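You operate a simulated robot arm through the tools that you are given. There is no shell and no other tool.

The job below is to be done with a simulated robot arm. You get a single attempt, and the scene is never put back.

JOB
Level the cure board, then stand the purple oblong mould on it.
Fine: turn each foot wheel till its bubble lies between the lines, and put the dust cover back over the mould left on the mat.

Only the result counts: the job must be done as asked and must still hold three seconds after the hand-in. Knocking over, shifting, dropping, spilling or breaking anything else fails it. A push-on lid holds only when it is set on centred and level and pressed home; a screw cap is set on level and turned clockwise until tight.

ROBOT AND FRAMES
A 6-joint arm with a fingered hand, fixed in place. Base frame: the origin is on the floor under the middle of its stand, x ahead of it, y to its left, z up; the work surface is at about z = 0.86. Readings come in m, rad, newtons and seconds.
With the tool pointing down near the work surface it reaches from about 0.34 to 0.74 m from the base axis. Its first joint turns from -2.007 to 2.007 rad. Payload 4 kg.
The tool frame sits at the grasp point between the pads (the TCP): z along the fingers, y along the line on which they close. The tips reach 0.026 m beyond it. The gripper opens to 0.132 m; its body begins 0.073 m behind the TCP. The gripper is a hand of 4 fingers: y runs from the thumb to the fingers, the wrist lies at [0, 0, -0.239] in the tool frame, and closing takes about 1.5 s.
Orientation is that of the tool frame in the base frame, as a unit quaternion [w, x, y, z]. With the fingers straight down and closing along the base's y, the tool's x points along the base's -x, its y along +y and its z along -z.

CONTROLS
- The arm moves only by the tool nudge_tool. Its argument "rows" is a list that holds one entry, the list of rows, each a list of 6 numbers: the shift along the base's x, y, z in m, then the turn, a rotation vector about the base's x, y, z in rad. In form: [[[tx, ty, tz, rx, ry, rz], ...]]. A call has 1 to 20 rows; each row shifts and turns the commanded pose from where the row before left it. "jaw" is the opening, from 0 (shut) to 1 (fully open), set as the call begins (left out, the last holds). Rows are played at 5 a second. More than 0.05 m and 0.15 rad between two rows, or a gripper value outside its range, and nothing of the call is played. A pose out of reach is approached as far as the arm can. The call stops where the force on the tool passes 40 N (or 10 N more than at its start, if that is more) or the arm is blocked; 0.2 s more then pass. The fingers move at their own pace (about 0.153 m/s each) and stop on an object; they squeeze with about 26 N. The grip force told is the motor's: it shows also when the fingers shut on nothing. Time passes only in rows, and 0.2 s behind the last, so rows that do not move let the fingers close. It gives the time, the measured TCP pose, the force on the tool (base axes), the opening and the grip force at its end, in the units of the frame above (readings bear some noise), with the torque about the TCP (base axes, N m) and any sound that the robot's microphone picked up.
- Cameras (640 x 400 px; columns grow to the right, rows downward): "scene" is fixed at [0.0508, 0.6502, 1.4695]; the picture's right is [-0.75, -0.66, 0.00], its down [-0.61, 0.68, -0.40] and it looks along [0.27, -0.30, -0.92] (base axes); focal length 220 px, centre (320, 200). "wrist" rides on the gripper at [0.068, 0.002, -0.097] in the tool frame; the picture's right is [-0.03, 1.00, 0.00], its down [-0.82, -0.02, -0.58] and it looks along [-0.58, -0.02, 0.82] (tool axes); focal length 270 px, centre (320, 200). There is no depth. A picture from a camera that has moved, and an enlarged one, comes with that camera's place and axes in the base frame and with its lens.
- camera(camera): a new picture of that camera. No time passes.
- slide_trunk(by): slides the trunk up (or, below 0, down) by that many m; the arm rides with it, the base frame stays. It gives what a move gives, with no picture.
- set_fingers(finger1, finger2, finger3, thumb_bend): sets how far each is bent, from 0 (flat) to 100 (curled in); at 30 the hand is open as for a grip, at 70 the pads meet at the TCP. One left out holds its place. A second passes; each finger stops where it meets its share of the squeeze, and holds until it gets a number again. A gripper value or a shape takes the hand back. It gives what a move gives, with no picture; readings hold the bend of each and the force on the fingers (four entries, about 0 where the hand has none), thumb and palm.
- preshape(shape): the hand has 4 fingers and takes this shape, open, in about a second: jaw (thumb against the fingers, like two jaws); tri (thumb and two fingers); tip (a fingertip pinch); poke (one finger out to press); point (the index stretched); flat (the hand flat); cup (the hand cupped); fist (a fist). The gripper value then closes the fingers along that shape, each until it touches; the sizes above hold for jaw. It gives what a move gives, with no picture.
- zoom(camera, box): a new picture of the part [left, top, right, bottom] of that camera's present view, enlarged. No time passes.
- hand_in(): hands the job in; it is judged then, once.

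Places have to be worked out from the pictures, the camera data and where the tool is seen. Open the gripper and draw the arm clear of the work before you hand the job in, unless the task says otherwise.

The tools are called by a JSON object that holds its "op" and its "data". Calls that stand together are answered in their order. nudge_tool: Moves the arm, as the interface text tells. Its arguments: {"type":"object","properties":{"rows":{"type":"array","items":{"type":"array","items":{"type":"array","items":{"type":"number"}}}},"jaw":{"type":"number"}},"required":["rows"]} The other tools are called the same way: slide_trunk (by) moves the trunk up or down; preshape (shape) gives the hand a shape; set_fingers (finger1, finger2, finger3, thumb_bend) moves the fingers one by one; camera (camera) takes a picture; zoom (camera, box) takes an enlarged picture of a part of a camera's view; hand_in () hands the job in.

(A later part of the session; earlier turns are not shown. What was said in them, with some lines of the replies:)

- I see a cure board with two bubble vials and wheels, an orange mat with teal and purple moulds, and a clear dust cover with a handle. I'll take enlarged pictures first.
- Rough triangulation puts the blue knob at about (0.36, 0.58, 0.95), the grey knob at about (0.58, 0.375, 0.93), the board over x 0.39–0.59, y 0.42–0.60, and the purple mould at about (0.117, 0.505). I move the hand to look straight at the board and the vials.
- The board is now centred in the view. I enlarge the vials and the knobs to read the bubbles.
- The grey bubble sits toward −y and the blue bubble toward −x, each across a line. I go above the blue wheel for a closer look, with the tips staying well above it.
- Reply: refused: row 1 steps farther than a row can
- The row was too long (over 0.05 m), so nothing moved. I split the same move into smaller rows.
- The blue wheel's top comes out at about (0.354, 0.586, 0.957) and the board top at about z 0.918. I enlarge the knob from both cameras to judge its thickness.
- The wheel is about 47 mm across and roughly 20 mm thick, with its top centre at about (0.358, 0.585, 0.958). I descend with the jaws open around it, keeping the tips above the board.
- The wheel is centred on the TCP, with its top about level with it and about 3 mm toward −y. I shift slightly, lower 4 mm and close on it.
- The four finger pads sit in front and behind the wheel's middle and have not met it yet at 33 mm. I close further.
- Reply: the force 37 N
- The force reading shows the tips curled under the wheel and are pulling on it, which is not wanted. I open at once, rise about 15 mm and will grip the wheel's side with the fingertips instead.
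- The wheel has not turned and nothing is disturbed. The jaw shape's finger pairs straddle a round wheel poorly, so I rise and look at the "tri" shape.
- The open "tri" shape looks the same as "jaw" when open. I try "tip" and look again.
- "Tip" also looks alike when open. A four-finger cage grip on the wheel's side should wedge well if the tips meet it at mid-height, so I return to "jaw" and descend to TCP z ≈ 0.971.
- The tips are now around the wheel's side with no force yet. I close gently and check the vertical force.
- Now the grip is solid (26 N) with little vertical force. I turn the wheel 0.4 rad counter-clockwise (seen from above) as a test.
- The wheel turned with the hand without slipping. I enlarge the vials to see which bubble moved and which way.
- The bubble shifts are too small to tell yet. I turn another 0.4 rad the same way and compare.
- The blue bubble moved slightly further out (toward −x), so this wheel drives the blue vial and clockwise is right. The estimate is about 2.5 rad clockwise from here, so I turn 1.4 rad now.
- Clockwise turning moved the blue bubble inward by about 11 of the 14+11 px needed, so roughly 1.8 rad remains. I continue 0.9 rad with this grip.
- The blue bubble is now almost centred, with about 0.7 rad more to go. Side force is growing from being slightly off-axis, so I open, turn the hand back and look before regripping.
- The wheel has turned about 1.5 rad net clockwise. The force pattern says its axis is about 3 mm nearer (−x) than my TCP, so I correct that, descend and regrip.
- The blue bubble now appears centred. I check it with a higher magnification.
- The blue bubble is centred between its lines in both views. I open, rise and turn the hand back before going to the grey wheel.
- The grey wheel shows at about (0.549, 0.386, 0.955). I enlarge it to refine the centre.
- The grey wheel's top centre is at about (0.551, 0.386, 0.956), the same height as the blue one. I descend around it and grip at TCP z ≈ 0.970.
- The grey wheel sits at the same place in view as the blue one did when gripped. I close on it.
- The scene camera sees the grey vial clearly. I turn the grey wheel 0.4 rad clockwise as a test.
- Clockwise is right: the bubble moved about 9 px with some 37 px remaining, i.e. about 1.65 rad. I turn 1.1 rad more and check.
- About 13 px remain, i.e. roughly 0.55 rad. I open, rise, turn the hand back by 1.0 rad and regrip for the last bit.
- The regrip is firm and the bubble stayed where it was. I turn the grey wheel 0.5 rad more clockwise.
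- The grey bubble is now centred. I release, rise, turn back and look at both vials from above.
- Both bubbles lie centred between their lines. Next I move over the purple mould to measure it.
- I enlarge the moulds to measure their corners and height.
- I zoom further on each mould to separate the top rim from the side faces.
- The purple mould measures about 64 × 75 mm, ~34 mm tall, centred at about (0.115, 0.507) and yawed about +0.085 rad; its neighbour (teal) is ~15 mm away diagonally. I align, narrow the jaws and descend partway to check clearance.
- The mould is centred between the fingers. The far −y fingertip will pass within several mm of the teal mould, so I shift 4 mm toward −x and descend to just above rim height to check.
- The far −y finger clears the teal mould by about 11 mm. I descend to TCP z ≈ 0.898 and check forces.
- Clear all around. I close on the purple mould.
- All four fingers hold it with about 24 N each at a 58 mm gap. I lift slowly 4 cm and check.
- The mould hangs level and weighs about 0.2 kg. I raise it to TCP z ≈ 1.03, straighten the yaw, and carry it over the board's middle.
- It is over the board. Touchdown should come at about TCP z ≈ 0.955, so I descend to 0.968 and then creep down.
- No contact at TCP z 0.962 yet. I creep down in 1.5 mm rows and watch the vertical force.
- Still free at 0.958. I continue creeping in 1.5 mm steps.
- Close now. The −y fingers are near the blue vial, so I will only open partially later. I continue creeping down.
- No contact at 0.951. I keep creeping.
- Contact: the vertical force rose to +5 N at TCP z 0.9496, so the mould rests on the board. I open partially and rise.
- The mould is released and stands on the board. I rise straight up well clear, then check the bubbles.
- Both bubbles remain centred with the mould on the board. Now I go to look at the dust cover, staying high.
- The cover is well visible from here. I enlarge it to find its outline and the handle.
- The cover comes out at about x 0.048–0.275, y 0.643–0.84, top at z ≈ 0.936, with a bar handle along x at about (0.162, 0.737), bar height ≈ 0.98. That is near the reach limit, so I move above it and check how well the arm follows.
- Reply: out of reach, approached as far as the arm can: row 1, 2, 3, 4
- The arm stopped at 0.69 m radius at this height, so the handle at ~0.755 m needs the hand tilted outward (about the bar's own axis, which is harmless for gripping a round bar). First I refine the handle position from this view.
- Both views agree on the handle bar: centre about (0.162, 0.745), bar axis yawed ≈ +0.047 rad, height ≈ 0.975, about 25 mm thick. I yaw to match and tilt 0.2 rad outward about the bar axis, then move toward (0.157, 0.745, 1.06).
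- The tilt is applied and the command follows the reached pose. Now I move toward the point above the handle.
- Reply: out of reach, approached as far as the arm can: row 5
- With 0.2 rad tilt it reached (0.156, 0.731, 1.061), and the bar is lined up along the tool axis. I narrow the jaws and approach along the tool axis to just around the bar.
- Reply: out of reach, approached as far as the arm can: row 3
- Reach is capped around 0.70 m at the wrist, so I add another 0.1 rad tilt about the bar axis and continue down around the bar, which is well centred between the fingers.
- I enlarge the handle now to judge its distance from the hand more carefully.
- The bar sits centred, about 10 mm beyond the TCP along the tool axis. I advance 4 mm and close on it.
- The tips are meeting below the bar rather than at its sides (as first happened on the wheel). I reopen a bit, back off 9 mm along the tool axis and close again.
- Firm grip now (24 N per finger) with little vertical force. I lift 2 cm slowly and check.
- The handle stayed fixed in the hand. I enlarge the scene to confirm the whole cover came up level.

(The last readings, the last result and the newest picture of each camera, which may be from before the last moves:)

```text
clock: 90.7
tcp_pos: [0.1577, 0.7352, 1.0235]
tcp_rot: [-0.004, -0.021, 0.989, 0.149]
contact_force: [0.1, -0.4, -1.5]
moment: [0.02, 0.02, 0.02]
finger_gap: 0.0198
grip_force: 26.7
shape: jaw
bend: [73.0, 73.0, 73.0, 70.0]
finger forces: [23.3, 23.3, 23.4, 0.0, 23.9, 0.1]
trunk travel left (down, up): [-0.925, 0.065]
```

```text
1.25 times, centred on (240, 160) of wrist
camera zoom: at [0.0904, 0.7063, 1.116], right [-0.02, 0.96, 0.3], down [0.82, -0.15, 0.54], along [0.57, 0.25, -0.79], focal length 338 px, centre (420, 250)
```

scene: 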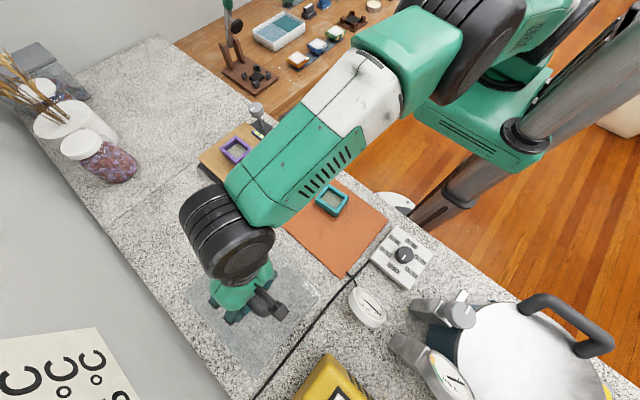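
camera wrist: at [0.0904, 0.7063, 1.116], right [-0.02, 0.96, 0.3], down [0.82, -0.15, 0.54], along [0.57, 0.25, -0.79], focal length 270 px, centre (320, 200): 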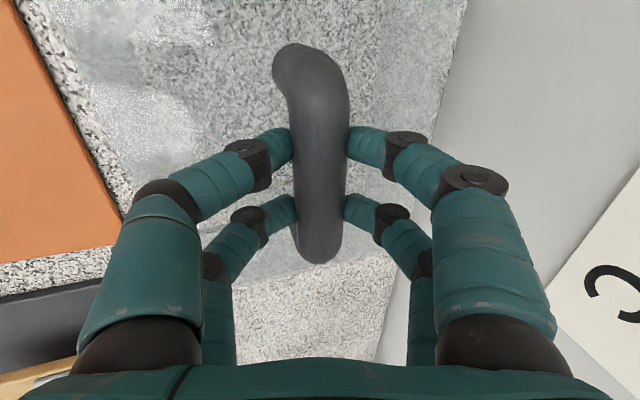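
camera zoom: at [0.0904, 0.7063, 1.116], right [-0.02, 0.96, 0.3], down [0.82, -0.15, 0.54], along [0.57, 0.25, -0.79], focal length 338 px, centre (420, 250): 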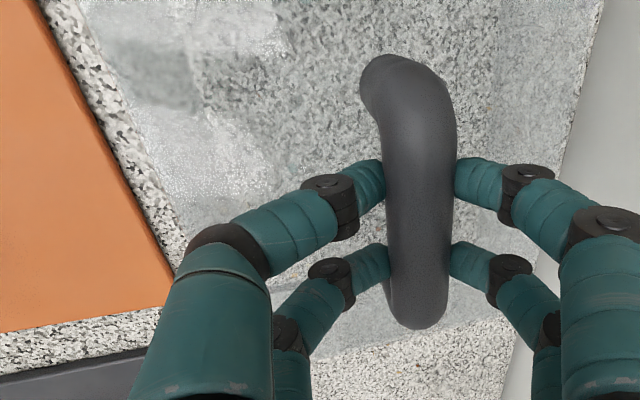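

The cover is up and level. I lift further while moving it over the mat, undoing the small yaw so that it lines up with the mat.

{"op": "nudge_tool", "data": {"rows": [[[0, -0.005, 0.02, 0, 0, 0], [0, -0.01, 0.025, 0, 0, 0], [0, -0.015, 0.025, 0, 0, 0], [0, -0.03, 0.005, 0, 0, 0], [0, -0.03, 0, 0, 0, -0.015], [0.001, -0.03, 0, 0, 0, -0.015], [0.001, -0.03, 0, 0, 0, -0.015], [0.001, -0.03, 0, 0, 0, 0], [0, -0.03, 0, 0, 0, 0], [0, -0.03, 0, 0, 0, 0], [0, -0.02, 0, 0, 0, 0], [0, -0.01, 0, 0, 0, 0], [0, 0, 0, 0, 0, 0], [0, 0, 0, 0, 0, 0]]]}}

{"op": "camera", "data": {"camera": "wrist"}}

{"op": "camera", "data": {"camera": "scene"}}

```text
clock: 93.7
tcp_pos: [0.1607, 0.4654, 1.0978]
tcp_rot: [-0.001, 0.001, 0.989, 0.15]
contact_force: [-0.1, -0.3, -1.9]
moment: [-0.02, -0.02, -0.01]
finger_gap: 0.0198
grip_force: 25.9
shape: jaw
bend: [73.0, 73.0, 73.0, 70.0]
finger forces: [23.2, 23.4, 23.4, 0.0, 23.8, 0.0]
trunk travel left (down, up): [-0.925, 0.065]
```

```text
taken
camera wrist: at [0.0924, 0.4397, 1.1907], right [0.03, 0.95, 0.3], down [0.82, -0.19, 0.54], along [0.58, 0.23, -0.79], focal length 270 px, centre (320, 200)
```

wrist: 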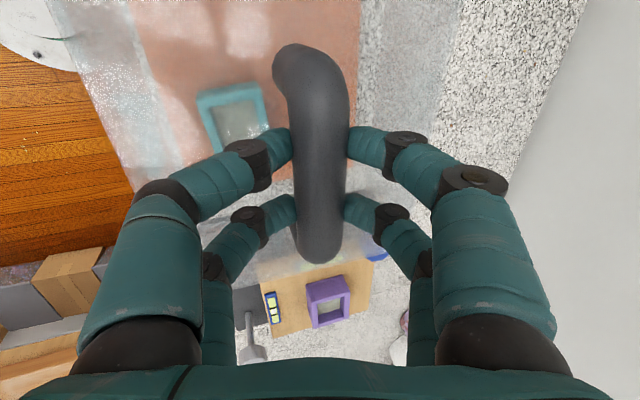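

```text
taken
```

scene: 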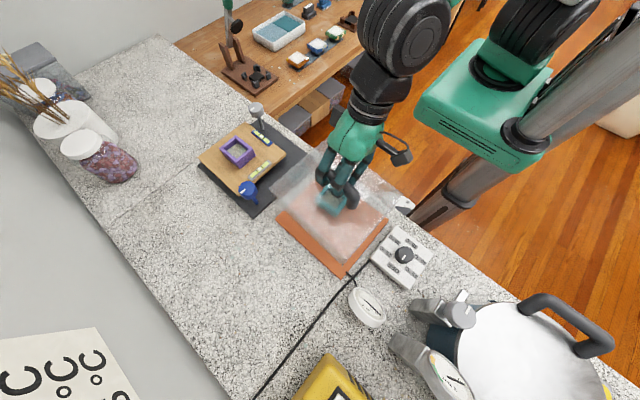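

The cover hangs over the mat with the teal mould under it. I enlarge to find its corners and check alignment.

{"op": "zoom", "data": {"camera": "scene", "box": [260, 140, 420, 290]}}

{"op": "zoom", "data": {"camera": "scene", "box": [220, 120, 440, 300]}}

{"op": "zoom", "data": {"camera": "wrist", "box": [60, 0, 480, 280]}}

```text
2.67 times, centred on (340, 215) of scene
camera zoom: at [0.0508, 0.6502, 1.4695], right [-0.75, -0.66, 0.0], down [-0.61, 0.68, -0.4], along [0.27, -0.3, -0.92], focal length 587 px, centre (267, 160)
```

zoom: 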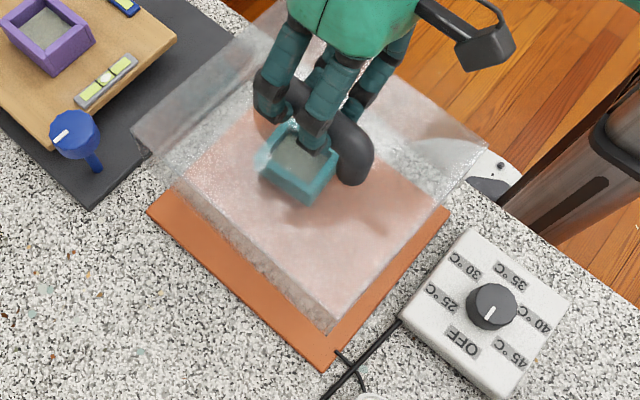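

```text
2.22 times, centred on (330, 210) of scene
camera zoom: at [0.0508, 0.6502, 1.4695], right [-0.75, -0.66, 0.0], down [-0.61, 0.68, -0.4], along [0.27, -0.3, -0.92], focal length 489 px, centre (298, 178)
```

zoom: 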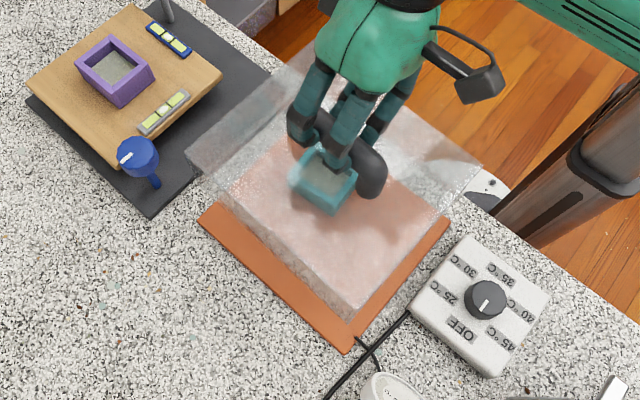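

```text
1.43 times, centred on (270, 140) of wrist
camera zoom: at [0.0924, 0.4397, 1.1907], right [0.03, 0.95, 0.3], down [0.82, -0.19, 0.54], along [0.58, 0.23, -0.79], focal length 386 px, centre (391, 286)
```

zoom: 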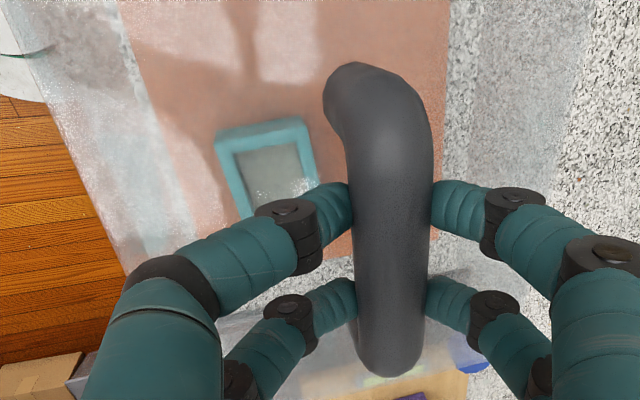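

The cover spans about x 0.051–0.277, y 0.375–0.565, centred at (0.164, 0.470), fully around the teal mould (x 0.157–0.236, y 0.402–0.472) and nearly centred on the mat. I shift it 4 mm toward −x and lower it to just above the mat.

{"op": "nudge_tool", "data": {"rows": [[[-0.004, 0.002, 0, 0, 0, 0], [0, 0, -0.015, 0, 0, 0], [0, 0, -0.02, 0, 0, 0], [0, 0, -0.02, 0, 0, 0], [0, 0, -0.015, 0, 0, 0], [0, 0, -0.008, 0, 0, 0], [0, 0, 0, 0, 0, 0], [0, 0, 0, 0, 0, 0]]]}}

{"op": "zoom", "data": {"camera": "scene", "box": [260, 140, 420, 290]}}

{"op": "camera", "data": {"camera": "wrist"}}

```text
clock: 95.5
tcp_pos: [0.1559, 0.4675, 1.02]
tcp_rot: [-0.001, 0.001, 0.989, 0.151]
contact_force: [-0.9, 0.7, -2.0]
moment: [-0.01, 0.0, 0.02]
finger_gap: 0.0197
grip_force: 26.0
shape: jaw
bend: [73.0, 73.0, 73.0, 70.0]
finger forces: [23.4, 23.3, 23.4, 0.0, 24.0, 0.0]
trunk travel left (down, up): [-0.925, 0.065]
```

```text
2.67 times, centred on (340, 215) of scene
camera zoom: at [0.0508, 0.6502, 1.4695], right [-0.75, -0.66, 0.0], down [-0.61, 0.68, -0.4], along [0.27, -0.3, -0.92], focal length 587 px, centre (267, 160)
```

zoom: 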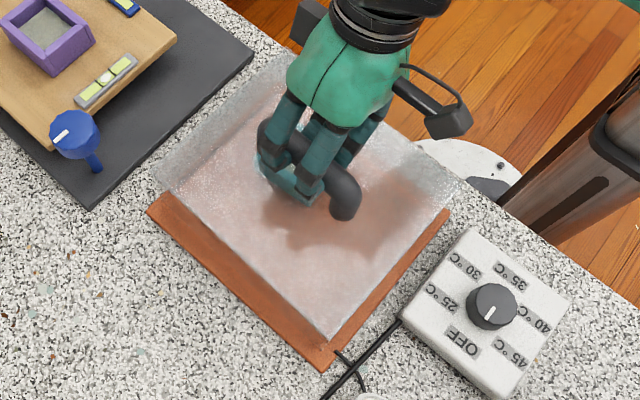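

```text
taken
camera wrist: at [0.0882, 0.4414, 1.1128], right [0.03, 0.96, 0.3], down [0.82, -0.19, 0.54], along [0.58, 0.23, -0.79], focal length 270 px, centre (320, 200)
```

wrist: 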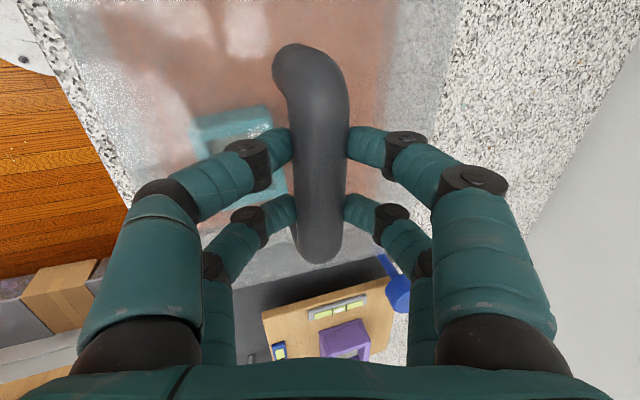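

I zoom in more closely on the +y side and the corners of the cover relative to the mat edges.

{"op": "zoom", "data": {"camera": "scene", "box": [290, 205, 400, 285]}}

{"op": "zoom", "data": {"camera": "scene", "box": [285, 150, 345, 240]}}

{"op": "zoom", "data": {"camera": "scene", "box": [360, 180, 420, 240]}}

```text
5.00 times, centred on (345, 245) of scene
camera zoom: at [0.0508, 0.6502, 1.4695], right [-0.75, -0.66, 0.0], down [-0.61, 0.68, -0.4], along [0.27, -0.3, -0.92], focal length 1100 px, centre (195, -25)
```

zoom: 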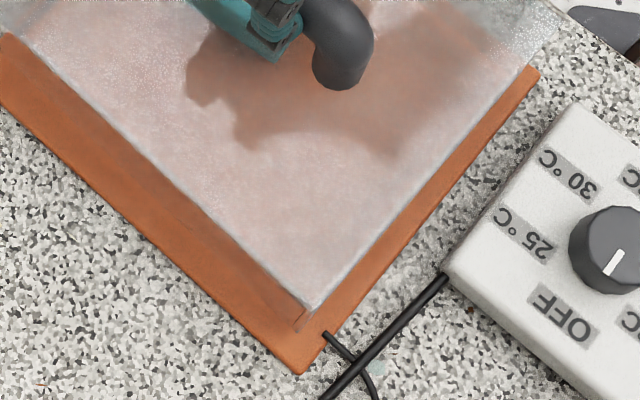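

```text
4.44 times, centred on (315, 195) of scene
camera zoom: at [0.0508, 0.6502, 1.4695], right [-0.75, -0.66, 0.0], down [-0.61, 0.68, -0.4], along [0.27, -0.3, -0.92], focal length 978 px, centre (342, 222)
```

zoom: 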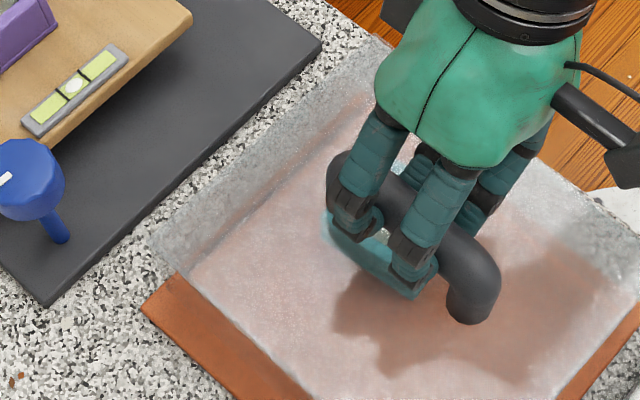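

```text
6.67 times, centred on (390, 210) of scene
camera zoom: at [0.0508, 0.6502, 1.4695], right [-0.75, -0.66, 0.0], down [-0.61, 0.68, -0.4], along [0.27, -0.3, -0.92], focal length 1467 px, centre (-147, 133)
```

zoom: 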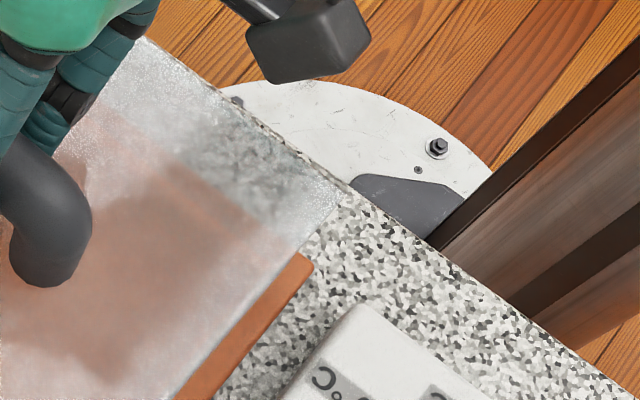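

The corner fix shows the cover is now yawed about −0.045 rad and centred at (0.159, 0.466). I turn it back +0.05 rad, shift +7 mm in y, and check again before lowering.

{"op": "nudge_tool", "data": {"rows": [[[0, 0.002, 0, 0, 0, 0.02], [0, 0.003, 0, 0, 0, 0.02], [0, 0.002, 0, 0, 0, 0.01], [0, 0, 0, 0, 0, 0], [0, 0, 0, 0, 0, 0]]]}}

{"op": "zoom", "data": {"camera": "scene", "box": [290, 205, 400, 285]}}

{"op": "zoom", "data": {"camera": "scene", "box": [285, 150, 345, 240]}}

{"op": "zoom", "data": {"camera": "scene", "box": [360, 180, 420, 240]}}

```text
clock: 96.7
tcp_pos: [0.156, 0.475, 1.0195]
tcp_rot: [-0.004, -0.024, 0.989, 0.149]
contact_force: [-0.5, 0.5, -2.3]
moment: [0.0, 0.03, -0.02]
finger_gap: 0.0196
grip_force: 25.7
shape: jaw
bend: [73.0, 73.0, 73.0, 70.0]
finger forces: [23.4, 23.3, 23.5, 0.0, 23.9, 0.0]
trunk travel left (down, up): [-0.925, 0.065]
```

```text
5.00 times, centred on (345, 245) of scene
camera zoom: at [0.0508, 0.6502, 1.4695], right [-0.75, -0.66, 0.0], down [-0.61, 0.68, -0.4], along [0.27, -0.3, -0.92], focal length 1100 px, centre (195, -25)
```

zoom: 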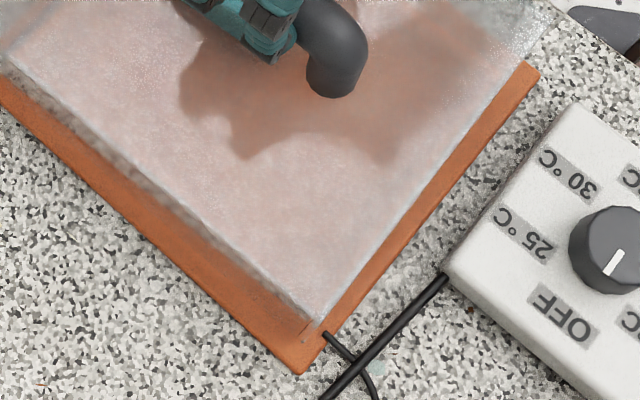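

```text
4.44 times, centred on (315, 195) of scene
camera zoom: at [0.0508, 0.6502, 1.4695], right [-0.75, -0.66, 0.0], down [-0.61, 0.68, -0.4], along [0.27, -0.3, -0.92], focal length 978 px, centre (342, 222)
```

zoom: 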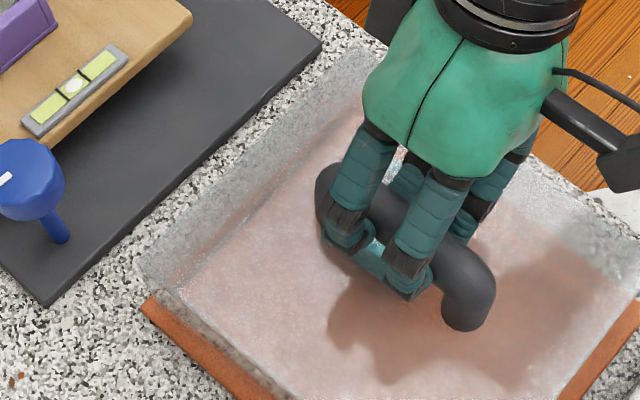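

```text
6.67 times, centred on (390, 210) of scene
camera zoom: at [0.0508, 0.6502, 1.4695], right [-0.75, -0.66, 0.0], down [-0.61, 0.68, -0.4], along [0.27, -0.3, -0.92], focal length 1467 px, centre (-147, 133)
```

zoom: 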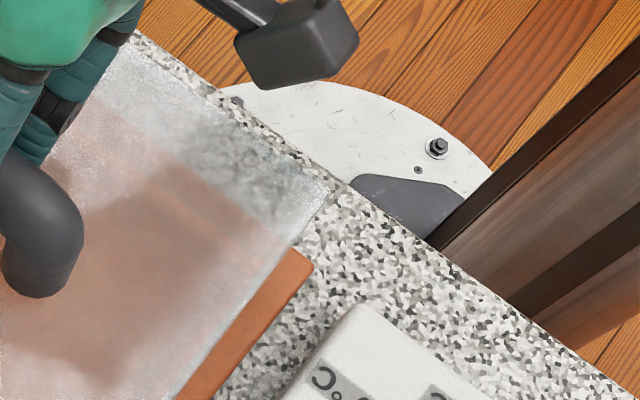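

Now the cover is within ~0.015 rad of square, centred at about (0.159, 0.473), inside the mat outline. I lower it and creep to contact.

{"op": "nudge_tool", "data": {"rows": [[[0, 0, -0.004, 0, 0, 0], [0, 0, -0.004, 0, 0, 0], [0, 0, 0, 0, 0, 0]]]}}

{"op": "nudge_tool", "data": {"rows": [[[0, 0, -0.002, 0, 0, 0], [0, 0, 0, 0, 0, 0]]]}}

{"op": "nudge_tool", "data": {"rows": [[[0, 0, -0.0015, 0, 0, 0], [0, 0, 0, 0, 0, 0]]]}}

```text
clock: 97.5
tcp_pos: [0.1561, 0.4733, 1.0123]
tcp_rot: [-0.005, -0.024, 0.988, 0.149]
contact_force: [-0.6, 0.1, -2.4]
moment: [-0.02, -0.03, 0.02]
finger_gap: 0.0198
grip_force: 25.6
shape: jaw
bend: [73.0, 73.0, 73.0, 70.0]
finger forces: [23.5, 23.3, 23.4, 0.0, 23.9, 0.1]
trunk travel left (down, up): [-0.925, 0.065]
```

```text
clock: 98.1
tcp_pos: [0.1573, 0.4746, 1.0096]
tcp_rot: [-0.005, -0.024, 0.988, 0.149]
contact_force: [-0.1, 0.2, -0.4]
moment: [-0.05, 0.04, 0.0]
finger_gap: 0.0197
grip_force: 26.1
shape: jaw
bend: [73.0, 73.0, 73.0, 70.0]
finger forces: [24.0, 23.5, 23.2, 0.0, 23.7, 0.0]
trunk travel left (down, up): [-0.925, 0.065]
```

```text
clock: 98.7
tcp_pos: [0.1568, 0.4739, 1.0098]
tcp_rot: [-0.003, -0.024, 0.988, 0.15]
contact_force: [0.3, 0.8, 9.8]
moment: [0.03, 0.07, 0.0]
finger_gap: 0.02
grip_force: 26.5
shape: jaw
bend: [73.0, 73.0, 73.0, 71.0]
finger forces: [25.4, 25.1, 23.4, 0.1, 24.1, 0.0]
trunk travel left (down, up): [-0.925, 0.065]
```

Contact: +10 N upward at TCP z ≈ 1.0097. I check in the picture that the cover sits flush on the mat and clear of the mat's cable before letting go.

{"op": "zoom", "data": {"camera": "scene", "box": [310, 225, 370, 285]}}

{"op": "zoom", "data": {"camera": "scene", "box": [260, 140, 420, 290]}}

{"op": "zoom", "data": {"camera": "wrist", "box": [60, 0, 480, 280]}}

```text
6.67 times, centred on (340, 255) of scene
camera zoom: at [0.0508, 0.6502, 1.4695], right [-0.75, -0.66, 0.0], down [-0.61, 0.68, -0.4], along [0.27, -0.3, -0.92], focal length 1467 px, centre (187, -167)
```

zoom: 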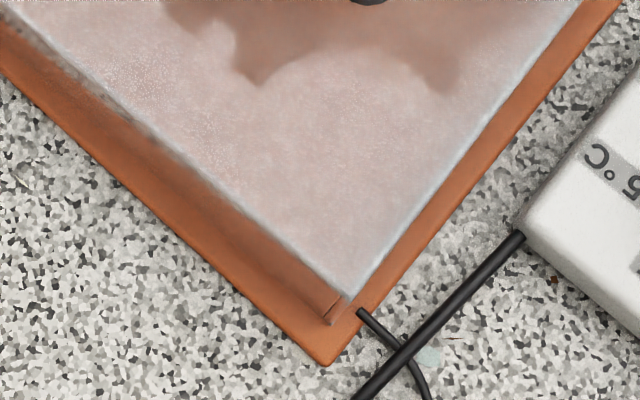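

```text
2.67 times, centred on (340, 215) of scene
camera zoom: at [0.0508, 0.6502, 1.4695], right [-0.75, -0.66, 0.0], down [-0.61, 0.68, -0.4], along [0.27, -0.3, -0.92], focal length 587 px, centre (267, 160)
```

zoom: 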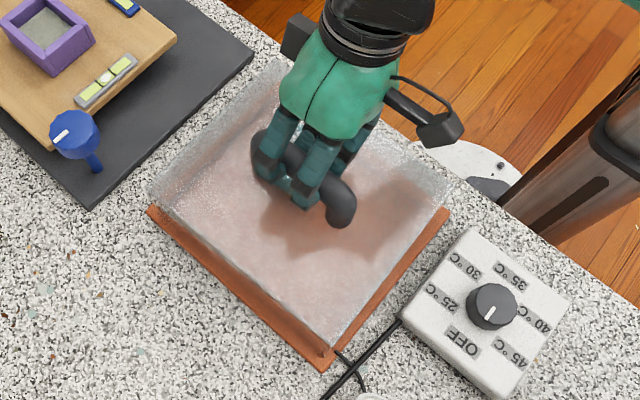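

```text
1.43 times, centred on (270, 140) of wrist
camera zoom: at [0.0896, 0.4447, 1.1024], right [-0.02, 0.95, 0.3], down [0.82, -0.15, 0.54], along [0.56, 0.26, -0.78], focal length 386 px, centre (391, 286)
```

zoom: 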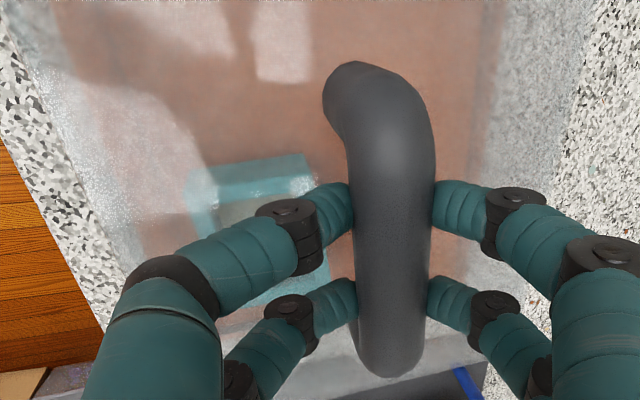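

The cover sits flush on the mat, clear of the cable and with the teal mould inside. I relieve the pressure by 1 mm, open, and back out along the tool axis.

{"op": "nudge_tool", "data": {"rows": [[[0, 0, 0.001, 0, 0, 0], [0, 0, 0, 0, 0, 0]]]}}

{"op": "nudge_tool", "data": {"rows": [[[0, 0, 0, 0, 0, 0], [0, 0, 0, 0, 0, 0], [0, 0, 0, 0, 0, 0], [0, 0, 0, 0, 0, 0], [0, 0, 0, 0, 0, 0]]], "jaw": 0.6}}

{"op": "camera", "data": {"camera": "wrist"}}

```text
clock: 99.3
tcp_pos: [0.1572, 0.4735, 1.0104]
tcp_rot: [-0.004, -0.024, 0.988, 0.149]
contact_force: [0.7, 1.8, 5.2]
moment: [0.06, 0.07, -0.02]
finger_gap: 0.02
grip_force: 25.8
shape: jaw
bend: [73.0, 73.0, 73.0, 71.0]
finger forces: [25.6, 25.2, 23.5, 0.0, 23.9, 0.0]
trunk travel left (down, up): [-0.925, 0.065]
```

```text
clock: 100.5
tcp_pos: [0.1569, 0.4741, 1.0098]
tcp_rot: [-0.003, -0.024, 0.988, 0.15]
contact_force: [-0.2, -0.9, 0.4]
moment: [0.01, -0.02, 0.0]
finger_gap: 0.0789
grip_force: 0.1
shape: jaw
bend: [71.0, 71.0, 71.0, 70.0]
finger forces: [0.0, 0.1, 0.1, 0.1, 0.0, 0.0]
trunk travel left (down, up): [-0.925, 0.065]
```

```text
taken
camera wrist: at [0.0897, 0.4449, 1.1026], right [-0.02, 0.96, 0.3], down [0.83, -0.15, 0.54], along [0.56, 0.26, -0.79], focal length 270 px, centre (320, 200)
```

wrist: 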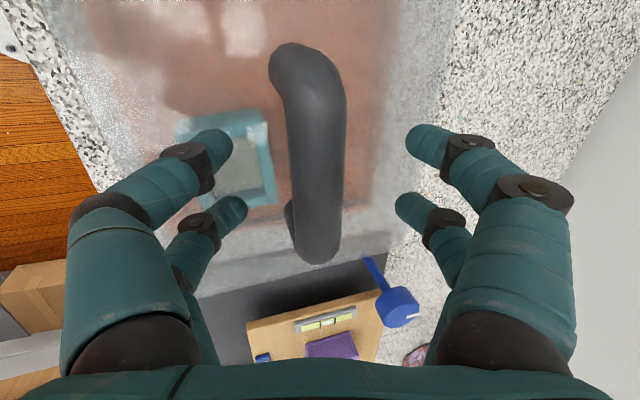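

The fingers are free of the handle and the cover stayed put. I back out along the tool axis, then rise and draw the arm clear.

{"op": "nudge_tool", "data": {"rows": [[[0, -0.003, 0.0095, 0, 0, 0], [0, -0.006, 0.019, 0, 0, 0], [0, -0.006, 0.019, 0, 0, 0], [0, -0.006, 0.019, 0, 0, 0], [0, -0.006, 0.03, 0, 0, 0], [0, 0, 0.03, -0.1, 0, 0], [0, 0, 0.03, -0.1, 0, 0], [0, 0, 0.03, -0.1, 0, 0], [0, 0, 0, 0, 0, 0]]]}}

{"op": "camera", "data": {"camera": "wrist"}}

{"op": "camera", "data": {"camera": "scene"}}

```text
clock: 102.5
tcp_pos: [0.1567, 0.4463, 1.1978]
tcp_rot: [-0.007, -0.022, 1.0, 0.0]
contact_force: [1.0, -0.8, 0.5]
moment: [0.02, 0.03, 0.02]
finger_gap: 0.0787
grip_force: 0.0
shape: jaw
bend: [71.0, 71.0, 71.0, 70.0]
finger forces: [0.0, 0.1, 0.1, 0.0, 0.0, 0.0]
trunk travel left (down, up): [-0.925, 0.065]
```

```text
taken
camera wrist: at [0.0899, 0.4461, 1.2949], right [-0.02, 1.0, 0.0], down [0.83, 0.02, 0.56], along [0.56, 0.01, -0.83], focal length 270 px, centre (320, 200)
```

wrist: 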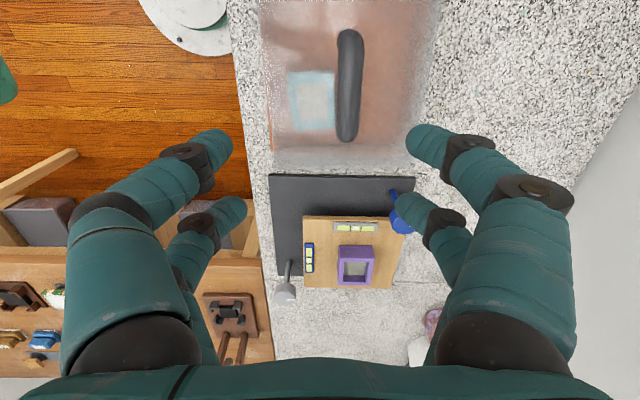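

```text
taken
```

scene: 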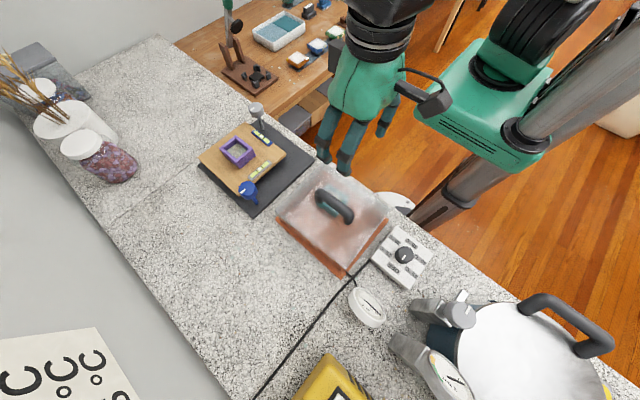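

The arm is up and everything looks in place. I enlarge the board and the cover for a final check.

{"op": "zoom", "data": {"camera": "scene", "box": [190, 100, 320, 215]}}

{"op": "zoom", "data": {"camera": "scene", "box": [260, 150, 400, 285]}}

{"op": "zoom", "data": {"camera": "wrist", "box": [260, 170, 430, 300]}}

{"op": "zoom", "data": {"camera": "wrist", "box": [230, 0, 450, 180]}}

```text
3.48 times, centred on (255, 158) of scene
camera zoom: at [0.0508, 0.6502, 1.4695], right [-0.75, -0.66, 0.0], down [-0.61, 0.68, -0.4], along [0.27, -0.3, -0.92], focal length 766 px, centre (546, 348)
```

zoom: 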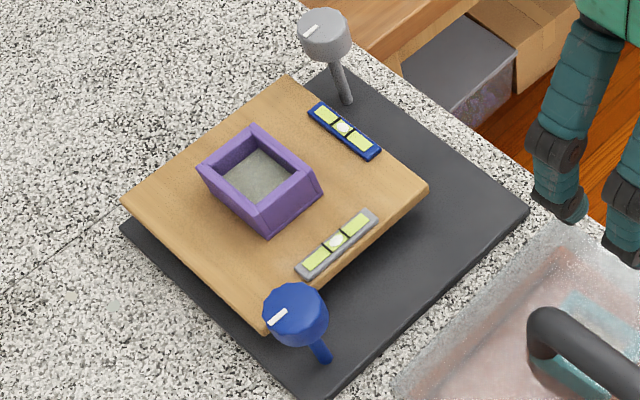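

```text
2.96 times, centred on (330, 218) of scene
camera zoom: at [0.0508, 0.6502, 1.4695], right [-0.75, -0.66, 0.0], down [-0.61, 0.68, -0.4], along [0.27, -0.3, -0.92], focal length 652 px, centre (290, 148)
```

zoom: 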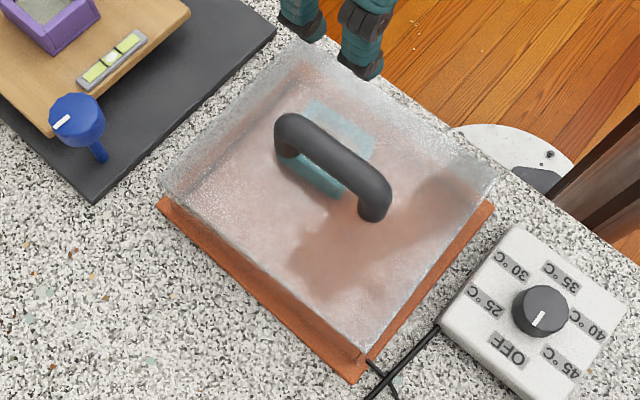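

```text
3.08 times, centred on (345, 235) of wrist
camera zoom: at [0.0899, 0.4461, 1.2949], right [-0.02, 1.0, 0.0], down [0.83, 0.02, 0.56], along [0.56, 0.01, -0.83], focal length 832 px, centre (243, 92)
```

zoom: 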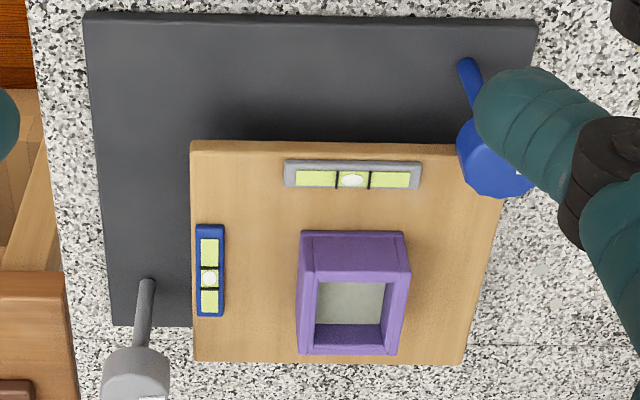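

```text
2.22 times, centred on (340, 90) of wrist
camera zoom: at [0.0899, 0.4461, 1.2949], right [-0.02, 1.0, 0.0], down [0.83, 0.02, 0.56], along [0.56, 0.01, -0.83], focal length 601 px, centre (276, 444)
```

zoom: 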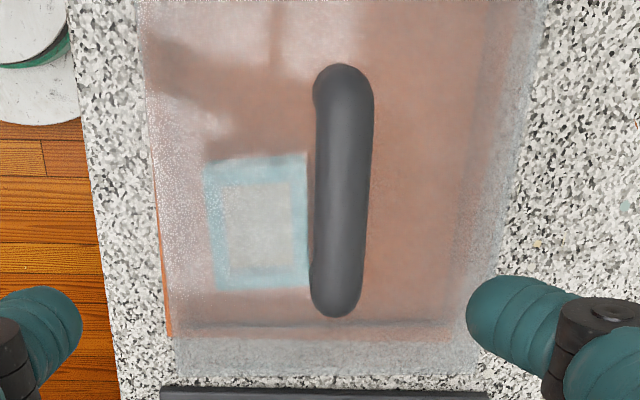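

Both bubbles are between the lines, the purple mould stands on the board, and the cover sits over the teal mould on the mat. I open the hand fully and draw the arm further back.

{"op": "nudge_tool", "data": {"rows": [[[-0.01, -0.02, 0.015, 0, 0, 0], [-0.01, -0.02, 0.015, 0, 0, 0], [-0.01, -0.02, 0.015, 0, 0, 0], [0, -0.02, 0, 0, 0, 0], [0, 0, 0, 0, 0, 0], [0, 0, 0, 0, 0, 0], [0, 0, 0, 0, 0, 0]]], "jaw": 1.0}}

{"op": "zoom", "data": {"camera": "scene", "box": [240, 120, 290, 185]}}

{"op": "camera", "data": {"camera": "scene"}}

```text
clock: 104.1
tcp_pos: [0.1269, 0.3668, 1.2399]
tcp_rot: [-0.008, -0.024, 1.0, 0.0]
contact_force: [-0.3, 0.0, -0.7]
moment: [0.0, 0.03, -0.03]
finger_gap: 0.1321
grip_force: 0.1
shape: jaw
bend: [30.0, 30.0, 30.0, 30.0]
finger forces: [0.1, 0.0, 0.0, 0.0, 0.0, 0.0]
trunk travel left (down, up): [-0.925, 0.065]
```

```text
6.15 times, centred on (265, 152) of scene
camera zoom: at [0.0508, 0.6502, 1.4695], right [-0.75, -0.66, 0.0], down [-0.61, 0.68, -0.4], along [0.27, -0.3, -0.92], focal length 1354 px, centre (658, 492)
```

zoom: 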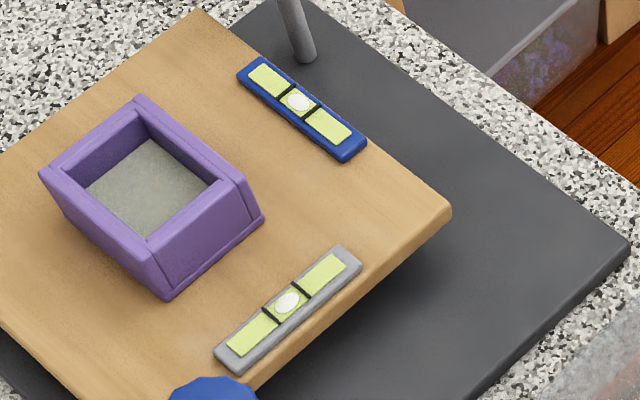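

```text
taken
```

scene: 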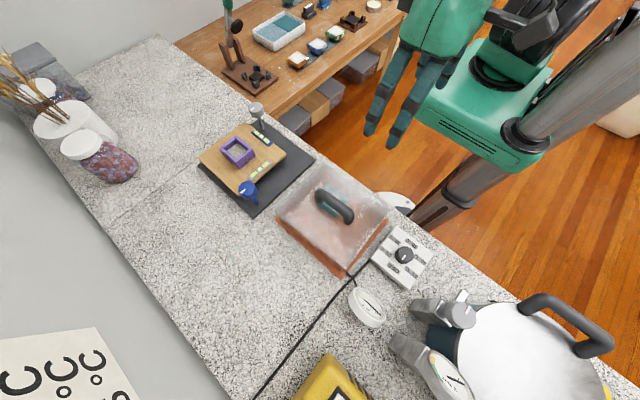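

The final pictures show both bubbles centred, the purple mould standing on the level board, the cover flush over the teal mould, and the arm clear with the hand open. I hand the job in.

{"op": "hand_in", "data": {}}

```text
The job is handed in.
```

The job is handed in. I haven't seen the verdict, only that it was accepted. In the last pictures before hand-in, everything asked for was in place:

- **Board:** I turned both foot wheels clockwise overall. Each bubble lies between its lines, and they stayed there after the mould went on.
- **Purple mould:** it stands near the middle of the board, clear of both vials, and stayed level while I carried it.
- **Dust cover:** it sits flush on the mat over the teal mould, with none of it overhanging and the mat's cable clear.
- **Arm:** the hand is open and drawn back, well above the work.

My first grip on the blue wheel hooked under it and pulled up with about 36 N. I let go at once, and the wheel had not turned. I saw nothing else shifted or knocked.
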